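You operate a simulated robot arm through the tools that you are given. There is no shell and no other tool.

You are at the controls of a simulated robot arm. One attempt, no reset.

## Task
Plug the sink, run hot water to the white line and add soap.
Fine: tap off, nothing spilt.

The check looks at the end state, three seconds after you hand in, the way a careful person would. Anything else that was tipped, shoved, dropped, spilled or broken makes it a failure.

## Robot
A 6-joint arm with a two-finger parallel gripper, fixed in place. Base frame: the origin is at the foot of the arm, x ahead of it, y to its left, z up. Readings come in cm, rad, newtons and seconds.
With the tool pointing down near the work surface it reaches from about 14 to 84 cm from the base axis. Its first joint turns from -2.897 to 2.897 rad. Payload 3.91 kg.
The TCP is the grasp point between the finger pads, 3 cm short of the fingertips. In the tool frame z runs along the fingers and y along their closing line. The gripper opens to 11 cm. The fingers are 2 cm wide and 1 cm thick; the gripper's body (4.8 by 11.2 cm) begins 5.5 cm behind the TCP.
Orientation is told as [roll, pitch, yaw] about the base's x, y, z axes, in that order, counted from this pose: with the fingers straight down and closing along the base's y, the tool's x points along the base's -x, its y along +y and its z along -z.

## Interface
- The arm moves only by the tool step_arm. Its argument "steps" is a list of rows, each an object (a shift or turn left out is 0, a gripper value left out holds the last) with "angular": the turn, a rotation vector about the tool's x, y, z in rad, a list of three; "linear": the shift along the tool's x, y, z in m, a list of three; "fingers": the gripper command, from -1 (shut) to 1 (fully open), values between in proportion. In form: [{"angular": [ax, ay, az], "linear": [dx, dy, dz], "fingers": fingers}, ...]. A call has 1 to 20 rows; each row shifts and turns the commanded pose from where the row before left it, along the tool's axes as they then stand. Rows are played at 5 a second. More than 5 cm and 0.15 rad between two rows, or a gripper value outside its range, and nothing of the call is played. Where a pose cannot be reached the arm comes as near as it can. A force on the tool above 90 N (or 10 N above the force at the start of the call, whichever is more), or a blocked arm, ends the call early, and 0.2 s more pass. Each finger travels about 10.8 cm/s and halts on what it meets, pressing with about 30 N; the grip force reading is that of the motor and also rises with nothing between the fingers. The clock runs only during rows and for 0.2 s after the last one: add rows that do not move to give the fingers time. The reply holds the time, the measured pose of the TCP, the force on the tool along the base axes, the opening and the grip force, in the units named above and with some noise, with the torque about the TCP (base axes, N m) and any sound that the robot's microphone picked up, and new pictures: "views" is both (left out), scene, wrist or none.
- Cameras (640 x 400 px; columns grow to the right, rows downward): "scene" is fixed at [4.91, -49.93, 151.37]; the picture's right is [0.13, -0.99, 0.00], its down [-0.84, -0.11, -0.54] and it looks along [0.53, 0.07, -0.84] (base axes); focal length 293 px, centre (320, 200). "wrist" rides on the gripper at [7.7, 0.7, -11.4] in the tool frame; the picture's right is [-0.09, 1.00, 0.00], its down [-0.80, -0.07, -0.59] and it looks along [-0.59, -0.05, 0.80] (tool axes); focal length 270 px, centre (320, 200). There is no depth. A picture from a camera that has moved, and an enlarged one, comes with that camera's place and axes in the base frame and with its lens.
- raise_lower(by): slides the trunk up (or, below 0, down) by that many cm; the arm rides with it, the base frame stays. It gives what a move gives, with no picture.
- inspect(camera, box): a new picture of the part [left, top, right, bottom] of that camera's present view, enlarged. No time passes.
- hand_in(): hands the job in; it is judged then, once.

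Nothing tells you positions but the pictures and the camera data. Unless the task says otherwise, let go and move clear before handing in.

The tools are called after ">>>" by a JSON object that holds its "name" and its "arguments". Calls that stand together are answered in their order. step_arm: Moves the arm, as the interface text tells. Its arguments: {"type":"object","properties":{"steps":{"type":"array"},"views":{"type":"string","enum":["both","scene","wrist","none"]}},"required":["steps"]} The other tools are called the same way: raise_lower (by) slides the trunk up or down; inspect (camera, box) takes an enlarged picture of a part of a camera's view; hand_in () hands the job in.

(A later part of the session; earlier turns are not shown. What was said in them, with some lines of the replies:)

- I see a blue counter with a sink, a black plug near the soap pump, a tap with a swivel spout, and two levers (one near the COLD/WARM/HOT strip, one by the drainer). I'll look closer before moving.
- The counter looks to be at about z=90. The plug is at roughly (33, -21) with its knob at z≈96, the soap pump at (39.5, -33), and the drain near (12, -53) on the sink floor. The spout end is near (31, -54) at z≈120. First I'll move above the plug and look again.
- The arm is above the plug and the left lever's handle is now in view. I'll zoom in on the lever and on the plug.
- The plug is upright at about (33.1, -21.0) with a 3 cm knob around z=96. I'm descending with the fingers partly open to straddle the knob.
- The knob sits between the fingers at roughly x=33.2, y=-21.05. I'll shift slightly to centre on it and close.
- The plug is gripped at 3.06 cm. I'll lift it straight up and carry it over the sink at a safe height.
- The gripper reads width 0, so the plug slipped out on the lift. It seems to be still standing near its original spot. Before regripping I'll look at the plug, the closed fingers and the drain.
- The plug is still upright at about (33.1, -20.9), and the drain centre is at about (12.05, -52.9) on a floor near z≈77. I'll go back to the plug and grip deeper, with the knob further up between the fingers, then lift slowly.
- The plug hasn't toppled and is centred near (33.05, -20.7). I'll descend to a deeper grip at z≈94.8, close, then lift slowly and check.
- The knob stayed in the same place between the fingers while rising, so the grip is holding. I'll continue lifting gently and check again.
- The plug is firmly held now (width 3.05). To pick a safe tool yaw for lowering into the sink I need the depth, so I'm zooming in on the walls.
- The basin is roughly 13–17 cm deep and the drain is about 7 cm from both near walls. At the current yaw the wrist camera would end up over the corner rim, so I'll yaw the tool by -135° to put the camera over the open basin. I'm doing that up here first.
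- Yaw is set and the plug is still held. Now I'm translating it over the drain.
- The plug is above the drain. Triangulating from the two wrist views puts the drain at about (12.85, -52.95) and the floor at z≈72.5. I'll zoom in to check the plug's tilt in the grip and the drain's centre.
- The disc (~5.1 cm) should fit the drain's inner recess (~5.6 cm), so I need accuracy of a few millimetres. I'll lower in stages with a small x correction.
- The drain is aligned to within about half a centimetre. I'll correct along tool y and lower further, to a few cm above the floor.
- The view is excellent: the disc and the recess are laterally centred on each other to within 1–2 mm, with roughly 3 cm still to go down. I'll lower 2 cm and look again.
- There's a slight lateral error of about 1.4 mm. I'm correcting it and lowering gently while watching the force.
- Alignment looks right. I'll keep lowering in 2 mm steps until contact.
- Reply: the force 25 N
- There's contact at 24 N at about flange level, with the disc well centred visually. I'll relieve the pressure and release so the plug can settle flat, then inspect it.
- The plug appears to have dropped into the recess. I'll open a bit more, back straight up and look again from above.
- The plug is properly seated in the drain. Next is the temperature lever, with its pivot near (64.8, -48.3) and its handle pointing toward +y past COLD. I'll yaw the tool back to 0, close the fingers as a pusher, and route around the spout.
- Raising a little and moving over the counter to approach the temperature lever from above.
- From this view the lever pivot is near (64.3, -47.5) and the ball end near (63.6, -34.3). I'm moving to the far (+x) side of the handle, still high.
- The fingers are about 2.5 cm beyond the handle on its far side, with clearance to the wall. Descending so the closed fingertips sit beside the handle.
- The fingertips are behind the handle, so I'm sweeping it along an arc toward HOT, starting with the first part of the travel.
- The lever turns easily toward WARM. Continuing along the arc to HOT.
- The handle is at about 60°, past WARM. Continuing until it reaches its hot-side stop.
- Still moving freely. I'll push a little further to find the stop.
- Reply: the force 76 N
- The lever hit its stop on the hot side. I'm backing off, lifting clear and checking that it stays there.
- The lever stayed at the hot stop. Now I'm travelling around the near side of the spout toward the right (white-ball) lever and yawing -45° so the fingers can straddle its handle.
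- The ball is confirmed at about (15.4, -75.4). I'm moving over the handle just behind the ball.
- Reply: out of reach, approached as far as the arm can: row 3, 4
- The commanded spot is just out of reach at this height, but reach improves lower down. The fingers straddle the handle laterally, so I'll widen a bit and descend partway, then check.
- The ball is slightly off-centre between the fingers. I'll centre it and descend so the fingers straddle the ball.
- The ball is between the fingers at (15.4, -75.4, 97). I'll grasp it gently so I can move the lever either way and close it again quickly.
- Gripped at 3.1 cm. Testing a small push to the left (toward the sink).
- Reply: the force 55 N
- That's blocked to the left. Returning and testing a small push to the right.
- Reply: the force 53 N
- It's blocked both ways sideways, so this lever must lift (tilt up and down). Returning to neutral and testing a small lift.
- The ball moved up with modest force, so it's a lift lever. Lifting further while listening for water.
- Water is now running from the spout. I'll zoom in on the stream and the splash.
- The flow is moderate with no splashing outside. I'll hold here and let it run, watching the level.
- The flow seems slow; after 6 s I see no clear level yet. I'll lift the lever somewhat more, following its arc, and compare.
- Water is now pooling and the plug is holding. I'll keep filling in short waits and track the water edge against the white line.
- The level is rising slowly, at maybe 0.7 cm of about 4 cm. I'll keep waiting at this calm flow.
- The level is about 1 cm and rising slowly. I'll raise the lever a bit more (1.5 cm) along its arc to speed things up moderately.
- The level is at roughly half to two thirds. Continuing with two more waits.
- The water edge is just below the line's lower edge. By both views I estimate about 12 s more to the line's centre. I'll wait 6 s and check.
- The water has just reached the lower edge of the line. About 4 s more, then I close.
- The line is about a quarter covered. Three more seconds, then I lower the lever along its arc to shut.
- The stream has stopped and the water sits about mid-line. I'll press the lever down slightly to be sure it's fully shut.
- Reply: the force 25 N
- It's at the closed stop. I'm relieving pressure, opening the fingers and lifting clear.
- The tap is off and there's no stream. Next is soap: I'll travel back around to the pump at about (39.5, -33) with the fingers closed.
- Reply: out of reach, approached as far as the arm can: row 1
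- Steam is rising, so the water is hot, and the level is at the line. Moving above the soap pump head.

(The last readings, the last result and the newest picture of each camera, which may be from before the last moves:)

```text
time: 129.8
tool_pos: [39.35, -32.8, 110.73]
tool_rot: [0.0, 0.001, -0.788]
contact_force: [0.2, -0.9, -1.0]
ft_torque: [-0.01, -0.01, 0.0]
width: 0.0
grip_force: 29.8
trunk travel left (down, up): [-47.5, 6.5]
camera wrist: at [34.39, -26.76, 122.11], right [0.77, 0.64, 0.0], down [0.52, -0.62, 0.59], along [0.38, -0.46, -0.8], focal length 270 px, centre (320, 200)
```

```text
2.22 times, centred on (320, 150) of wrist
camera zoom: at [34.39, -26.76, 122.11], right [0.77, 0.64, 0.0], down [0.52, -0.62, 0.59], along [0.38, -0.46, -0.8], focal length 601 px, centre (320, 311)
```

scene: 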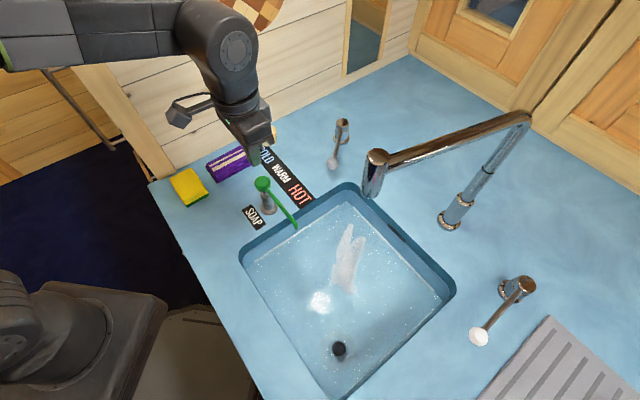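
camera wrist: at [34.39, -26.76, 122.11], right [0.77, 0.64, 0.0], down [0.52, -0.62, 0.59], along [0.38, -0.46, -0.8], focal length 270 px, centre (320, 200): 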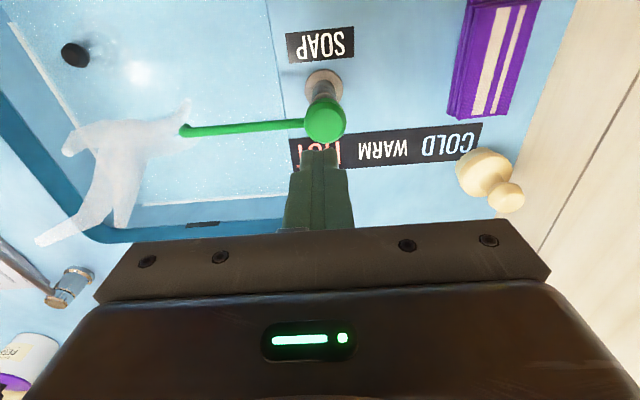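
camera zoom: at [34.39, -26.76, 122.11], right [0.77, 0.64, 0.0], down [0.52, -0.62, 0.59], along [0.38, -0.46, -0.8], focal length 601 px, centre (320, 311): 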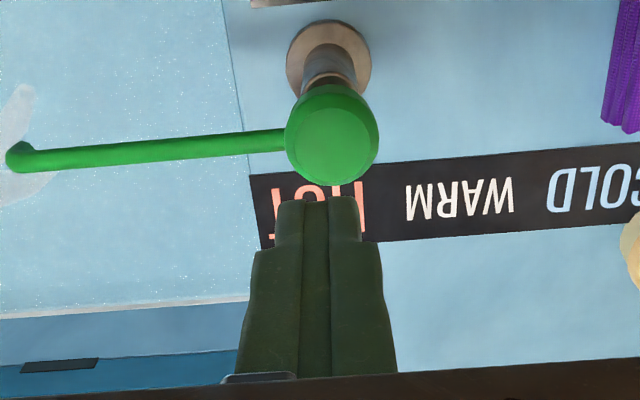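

The pump head is about 5 mm off in tool y. I'll correct that and descend to just above the head.

>>> {"name": "step_arm", "arguments": {"steps": [{"linear": [0.002, 0.005, 0.02]}, {"linear": [0, 0, 0.02]}, {"linear": [0, 0, 0.01]}, {}], "views": "both"}}

>>> {"name": "inspect", "arguments": {"camera": "wrist", "box": [220, 60, 420, 240]}}

>>> {"name": "inspect", "arguments": {"camera": "scene", "box": [200, 110, 360, 240]}}

```text
time: 130.8
tool_pos: [39.55, -32.18, 105.71]
tool_rot: [0.0, 0.001, -0.786]
contact_force: [0.2, 0.3, -0.6]
ft_torque: [-0.01, -0.01, 0.04]
width: 0.0
grip_force: 30.3
trunk travel left (down, up): [-47.5, 6.5]
camera wrist: at [34.58, -26.16, 117.18], right [0.77, 0.64, 0.0], down [0.52, -0.62, 0.59], along [0.38, -0.46, -0.8], focal length 270 px, centre (320, 200)
```

scene: 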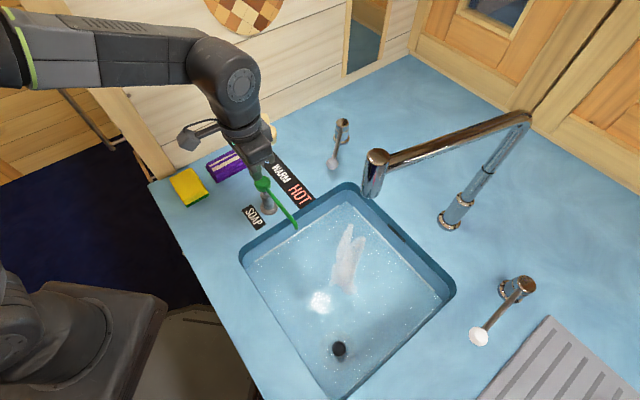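
wrist: 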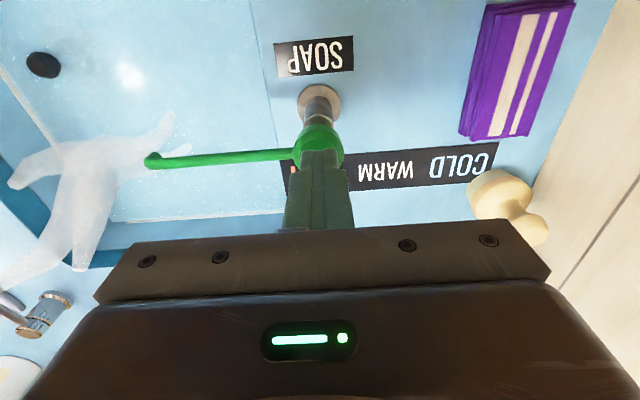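

```text
2.22 times, centred on (320, 150) of wrist
camera zoom: at [34.58, -26.16, 117.18], right [0.77, 0.64, 0.0], down [0.52, -0.62, 0.59], along [0.38, -0.46, -0.8], focal length 601 px, centre (320, 311)
```

zoom: 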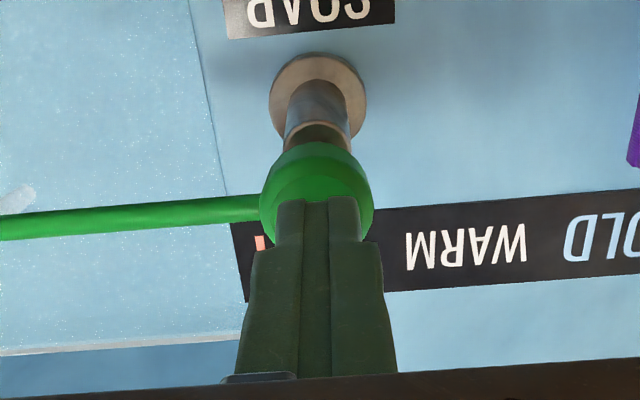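

```text
3.08 times, centred on (280, 175) of scene
camera zoom: at [4.91, -49.93, 151.37], right [0.13, -0.99, 0.0], down [-0.84, -0.11, -0.54], along [0.53, 0.07, -0.84], focal length 901 px, centre (443, 277)
```

zoom: 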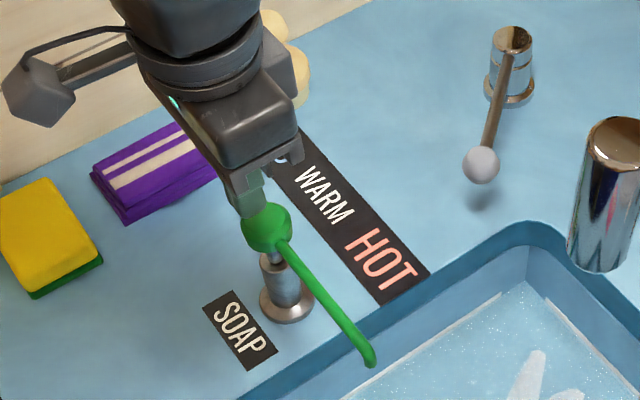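

Well aligned. Pressing the pump down slowly while watching the force.

>>> {"name": "step_arm", "arguments": {"steps": [{"linear": [0, 0, 0.004]}, {"linear": [0, 0, 0.004]}, {"linear": [0, 0, 0.004]}, {"linear": [0, 0, 0.004]}, {}], "views": "both"}}

>>> {"name": "inspect", "arguments": {"camera": "scene", "box": [200, 140, 360, 260]}}

```text
time: 132.0
tool_pos: [39.8, -32.19, 104.23]
tool_rot: [-0.001, -0.001, -0.788]
contact_force: [0.2, 0.3, 0.4]
ft_torque: [-0.03, -0.02, -0.02]
width: 0.01
grip_force: 29.6
trunk travel left (down, up): [-47.5, 6.5]
camera wrist: at [34.77, -26.18, 115.66], right [0.77, 0.64, 0.0], down [0.52, -0.62, 0.59], along [0.38, -0.46, -0.8], focal length 270 px, centre (320, 200)
```

scene: 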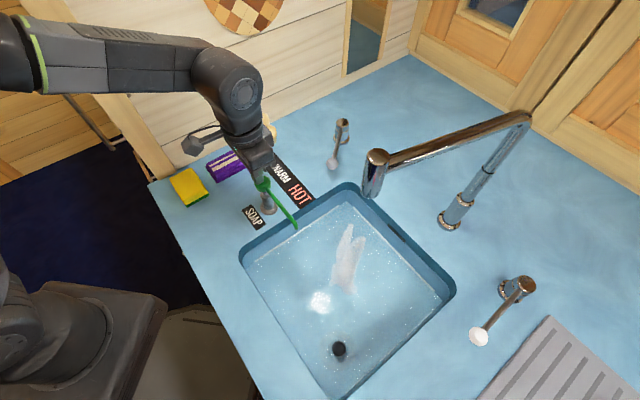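
wrist: 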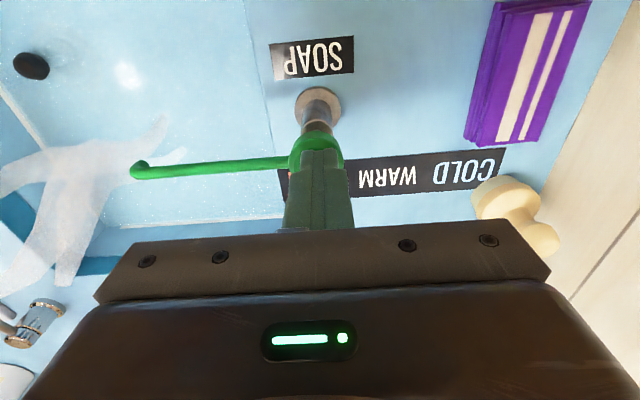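

```text
3.33 times, centred on (280, 200) of scene
camera zoom: at [4.91, -49.93, 151.37], right [0.13, -0.99, 0.0], down [-0.84, -0.11, -0.54], along [0.53, 0.07, -0.84], focal length 976 px, centre (453, 200)
```

zoom: 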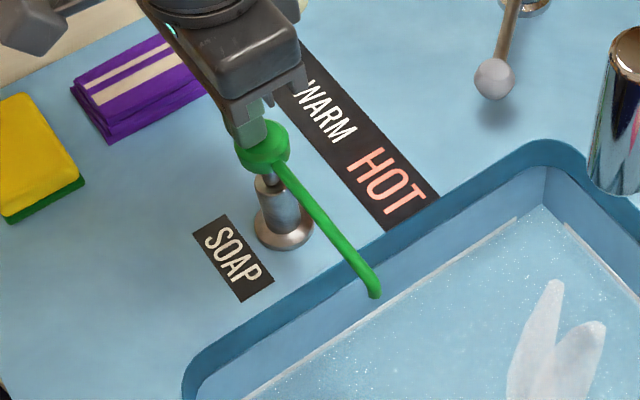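

>>> {"name": "step_arm", "arguments": {"steps": [{"linear": [0, 0, 0.003]}, {"linear": [0, 0, 0.003]}, {}], "views": "none"}}

>>> {"name": "inspect", "arguments": {"camera": "wrist", "box": [220, 60, 420, 240]}}

>>> {"name": "inspect", "arguments": {"camera": "scene", "box": [220, 150, 320, 230]}}

```text
time: 132.8
tool_pos: [39.68, -32.22, 103.57]
tool_rot: [0.0, 0.001, -0.786]
contact_force: [-1.0, -0.3, 2.4]
ft_torque: [0.07, 0.03, -0.01]
width: 0.0
grip_force: 30.8
trunk travel left (down, up): [-47.5, 6.5]
```

```text
2.22 times, centred on (320, 150) of wrist
camera zoom: at [34.78, -26.13, 115.1], right [0.77, 0.64, 0.0], down [0.52, -0.62, 0.59], along [0.38, -0.46, -0.8], focal length 601 px, centre (320, 311)
```

zoom: 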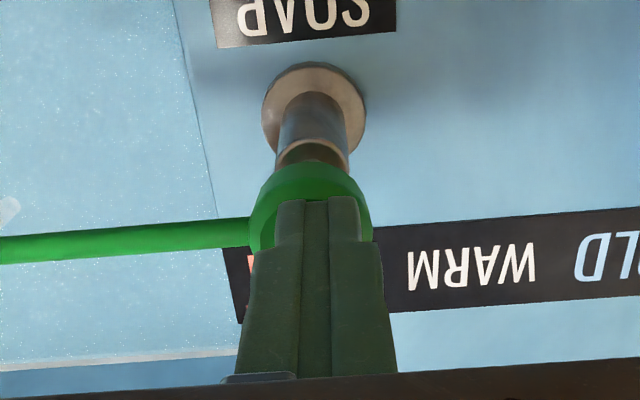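

```text
5.00 times, centred on (270, 190) of scene
camera zoom: at [4.91, -49.93, 151.37], right [0.13, -0.99, 0.0], down [-0.84, -0.11, -0.54], along [0.53, 0.07, -0.84], focal length 1464 px, centre (570, 250)
```

zoom: 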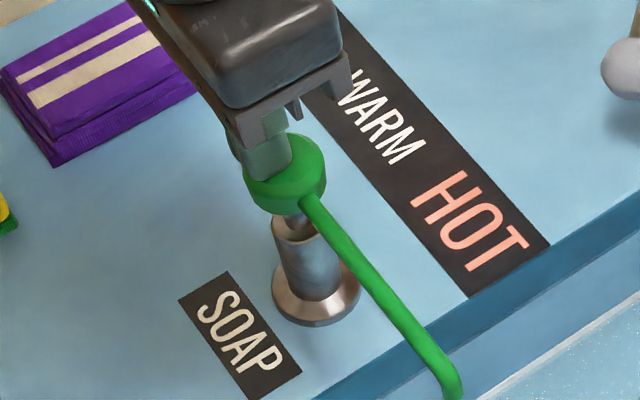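

Contact is made on top of the head. I'll nudge 2.5 mm to centre, then press.

>>> {"name": "step_arm", "arguments": {"steps": [{"linear": [0, 0, -0.004]}, {"linear": [0, -0.003, 0]}, {"linear": [0, 0, 0.004]}, {"linear": [0, 0, 0.003]}, {"linear": [0, 0, 0.003]}, {}], "views": "both"}}

>>> {"name": "inspect", "arguments": {"camera": "scene", "box": [220, 150, 340, 250]}}

```text
time: 134.2
tool_pos: [39.47, -32.4, 103.18]
tool_rot: [0.0, -0.002, -0.787]
contact_force: [1.1, -0.8, 6.8]
ft_torque: [-0.02, -0.02, 0.08]
width: 0.0
grip_force: 30.0
trunk travel left (down, up): [-47.5, 6.5]
camera wrist: at [34.51, -26.41, 114.53], right [0.77, 0.64, 0.0], down [0.52, -0.62, 0.6], along [0.38, -0.46, -0.8], focal length 270 px, centre (320, 200)
```

scene: 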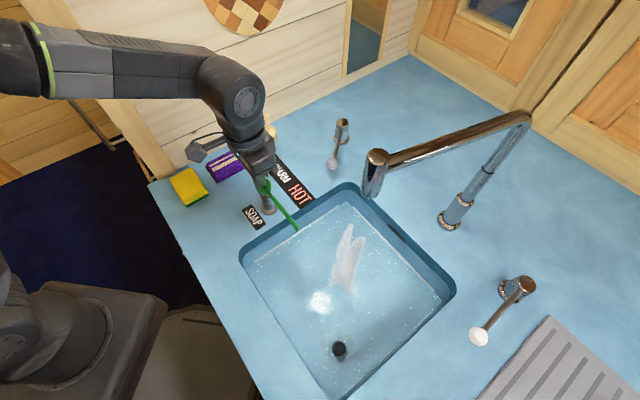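
wrist: 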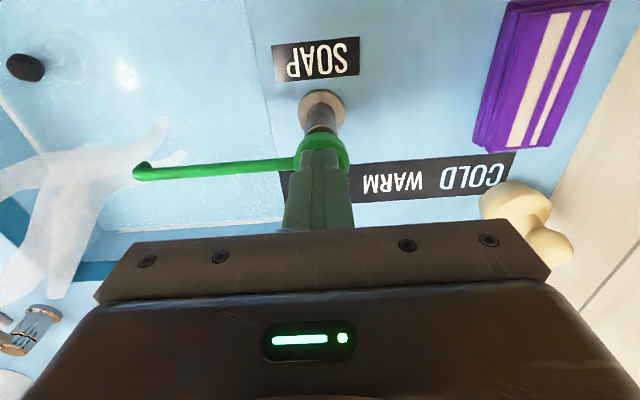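

```text
4.00 times, centred on (280, 200) of scene
camera zoom: at [4.91, -49.93, 151.37], right [0.13, -0.99, 0.0], down [-0.84, -0.11, -0.54], along [0.53, 0.07, -0.84], focal length 1172 px, centre (480, 200)
```

zoom: 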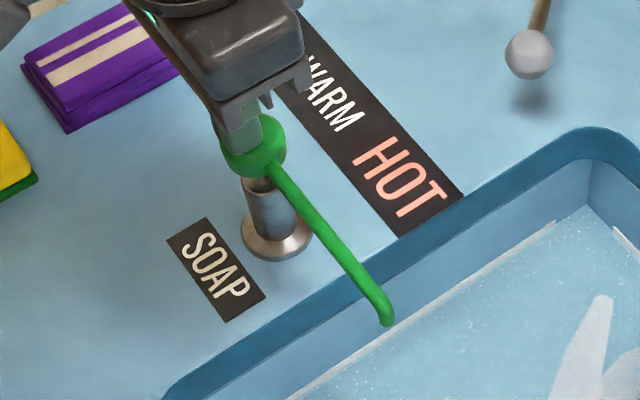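

The pump's spring is giving (6.8 N). Pressing further through the stroke.

>>> {"name": "step_arm", "arguments": {"steps": [{"linear": [0, 0, 0.004]}, {"linear": [0, 0, 0.004]}, {"linear": [0, 0, 0.004]}, {}], "views": "both"}}

>>> {"name": "inspect", "arguments": {"camera": "scene", "box": [220, 150, 340, 250]}}

```text
time: 135.2
tool_pos: [39.41, -32.48, 102.4]
tool_rot: [0.001, -0.01, -0.786]
contact_force: [9.5, -5.8, 50.5]
ft_torque: [-0.09, -0.18, -0.12]
width: 0.0
grip_force: 30.4
trunk travel left (down, up): [-47.5, 6.5]
camera wrist: at [34.42, -26.32, 113.69], right [0.77, 0.64, 0.0], down [0.51, -0.61, 0.6], along [0.39, -0.46, -0.8], focal length 270 px, centre (320, 200)
```

scene: 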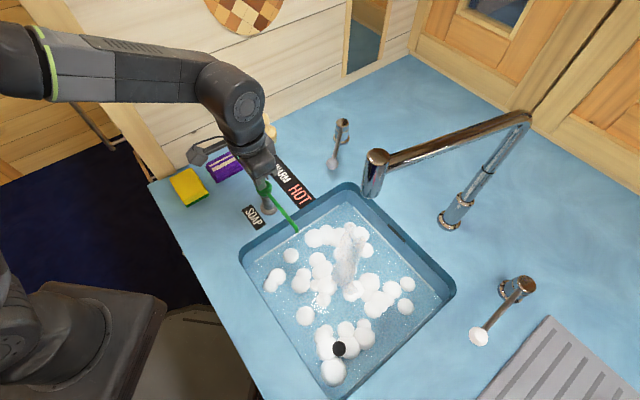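
wrist: 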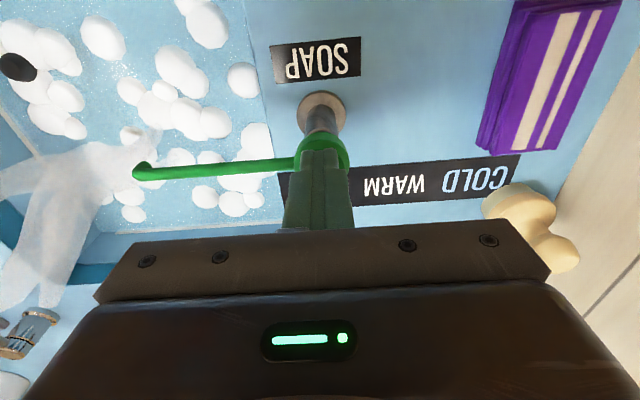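

```text
4.00 times, centred on (280, 200) of scene
camera zoom: at [4.91, -49.93, 151.37], right [0.13, -0.99, 0.0], down [-0.84, -0.11, -0.54], along [0.53, 0.07, -0.84], focal length 1172 px, centre (480, 200)
```

zoom: 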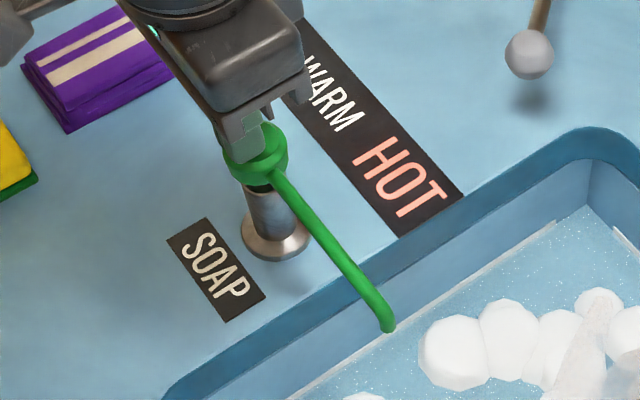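

Suds have appeared, so the soap is in. I'll back off straight up and move the arm clear to inspect the final state.

>>> {"name": "step_arm", "arguments": {"steps": [{"linear": [0, 0, -0.01]}, {"linear": [0, 0, -0.015]}, {"linear": [0, 0, -0.03]}, {"linear": [0, 0, -0.04]}, {"linear": [0, 0, -0.04]}, {"linear": [0.04, 0, 0]}, {"linear": [0.04, 0, 0]}, {"linear": [0.04, 0, 0]}, {"linear": [0.04, 0, 0]}, {}], "views": "both"}}

>>> {"name": "inspect", "arguments": {"camera": "scene", "box": [230, 170, 470, 400]}}

>>> {"name": "inspect", "arguments": {"camera": "scene", "box": [330, 130, 570, 360]}}

>>> {"name": "inspect", "arguments": {"camera": "scene", "box": [140, 90, 380, 250]}}

```text
time: 137.4
tool_pos: [28.16, -21.13, 115.09]
tool_rot: [0.001, 0.0, -0.787]
contact_force: [0.1, 0.5, 0.0]
ft_torque: [0.01, -0.01, -0.01]
width: 0.0
grip_force: 30.1
trunk travel left (down, up): [-47.5, 6.5]
camera wrist: at [23.2, -15.14, 126.46], right [0.77, 0.64, 0.0], down [0.52, -0.62, 0.59], along [0.38, -0.46, -0.8], focal length 270 px, centre (320, 200)
```

scene: 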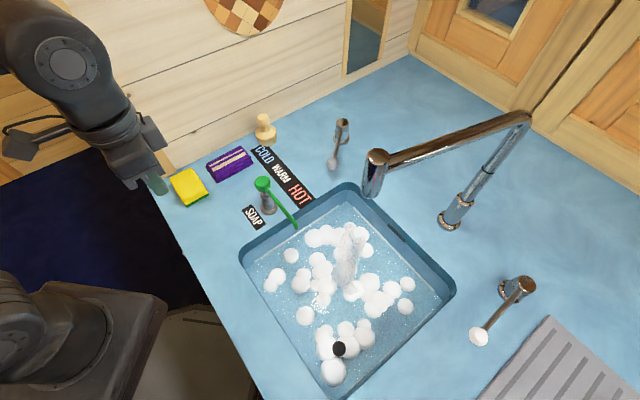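
wrist: 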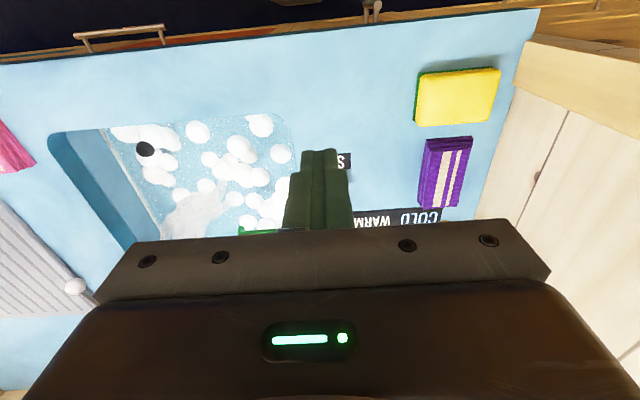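

```text
1.74 times, centred on (350, 285) of scene
camera zoom: at [4.91, -49.93, 151.37], right [0.13, -0.99, 0.0], down [-0.84, -0.11, -0.54], along [0.53, 0.07, -0.84], focal length 509 px, centre (268, 52)
```

zoom: 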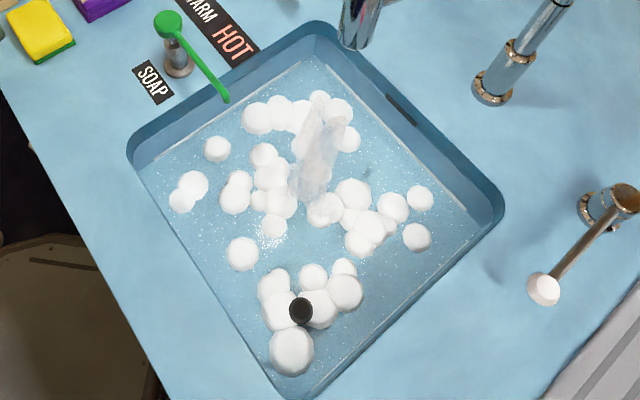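

```text
1.74 times, centred on (450, 245) of scene
camera zoom: at [4.91, -49.93, 151.37], right [0.13, -0.99, 0.0], down [-0.84, -0.11, -0.54], along [0.53, 0.07, -0.84], focal length 509 px, centre (94, 122)
```

zoom: 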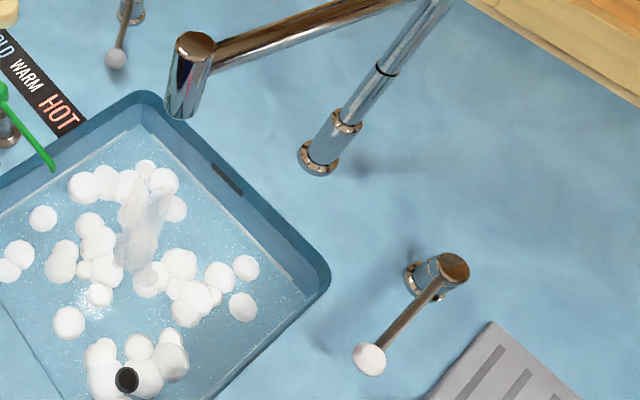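

```text
2.50 times, centred on (260, 170) of scene
camera zoom: at [4.91, -49.93, 151.37], right [0.13, -0.99, 0.0], down [-0.84, -0.11, -0.54], along [0.53, 0.07, -0.84], focal length 732 px, centre (470, 275)
```

zoom: 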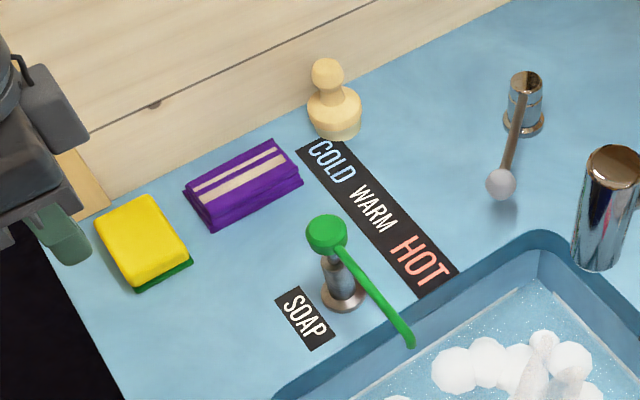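

Everything else is in place. One last close look at the water level against the line, and at whether the water is stable.

>>> {"name": "step_arm", "arguments": {"steps": [{}, {}, {}, {}, {}, {}, {}, {}], "views": "none"}}

>>> {"name": "inspect", "arguments": {"camera": "scene", "box": [310, 170, 430, 240]}}

>>> {"name": "inspect", "arguments": {"camera": "scene", "box": [235, 180, 365, 275]}}

>>> {"name": "inspect", "arguments": {"camera": "scene", "box": [380, 210, 470, 310]}}

```text
time: 139.2
tool_pos: [28.19, -21.17, 115.11]
tool_rot: [0.0, 0.001, -0.788]
contact_force: [-0.1, 0.5, -0.1]
ft_torque: [0.0, 0.01, -0.01]
width: 0.01
grip_force: 30.0
trunk travel left (down, up): [-47.5, 6.5]
```

```text
5.33 times, centred on (370, 205) of scene
camera zoom: at [4.91, -49.93, 151.37], right [0.13, -0.99, 0.0], down [-0.84, -0.11, -0.54], along [0.53, 0.07, -0.84], focal length 1562 px, centre (53, 173)
```

zoom: 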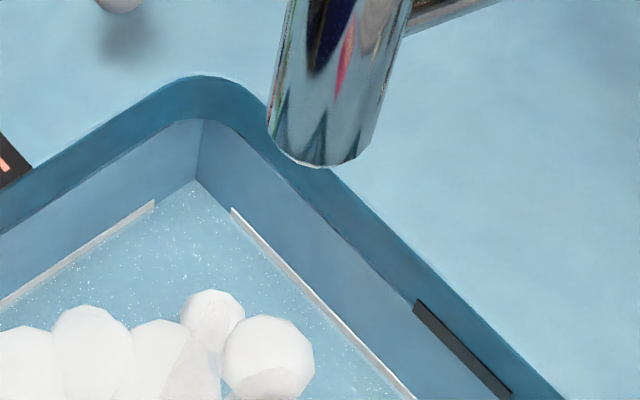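

```text
4.21 times, centred on (300, 228) of scene
camera zoom: at [4.91, -49.93, 151.37], right [0.13, -0.99, 0.0], down [-0.84, -0.11, -0.54], along [0.53, 0.07, -0.84], focal length 1233 px, centre (404, 84)
```

zoom: 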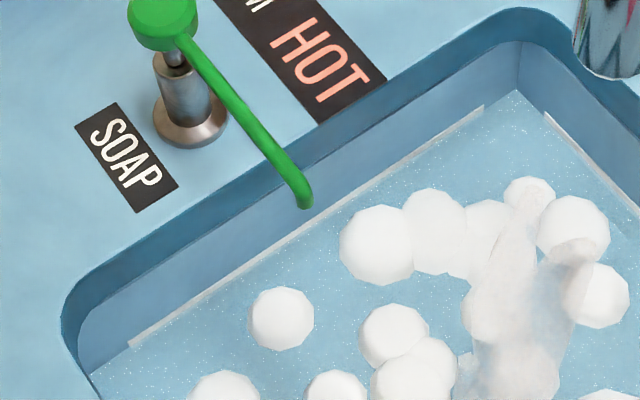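

```text
4.00 times, centred on (425, 260) of scene
camera zoom: at [4.91, -49.93, 151.37], right [0.13, -0.99, 0.0], down [-0.84, -0.11, -0.54], along [0.53, 0.07, -0.84], focal length 1172 px, centre (-100, -40)
```

zoom: 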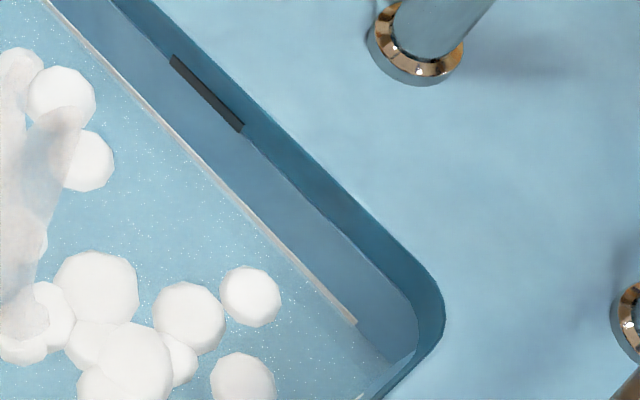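

The water sits on the white line and is stable. The tap is shut, the plug is in, steam shows it's hot, suds are on the surface, and nothing else was disturbed. The arm is clear, so I'm handing in.

>>> {"name": "hand_in", "arguments": {}}

```text
The job is handed in.
```

The sink is plugged, filled with hot water to the white line, and soaped, and I've handed the job in. The result hasn't come back yet.

- **Plug:** It is seated in the drain recess and held water throughout. It slipped out of the gripper on the first lift but stayed standing on the counter. The second, deeper grip worked.
- **Hot water:** I turned the left lever all the way to its hot stop before opening the tap. Steam rising from the basin showed the water was hot.
- **Level:** The water edge sits about halfway up the white line and stayed there after the tap closed.
- **Tap:** The right lever lifts to open. I pressed it back down to its stop, and no stream is running.
- **Soap:** One press of the pump gave suds across the water.

I saw no water on the counter and nothing knocked over. The arm is up and clear of everything.
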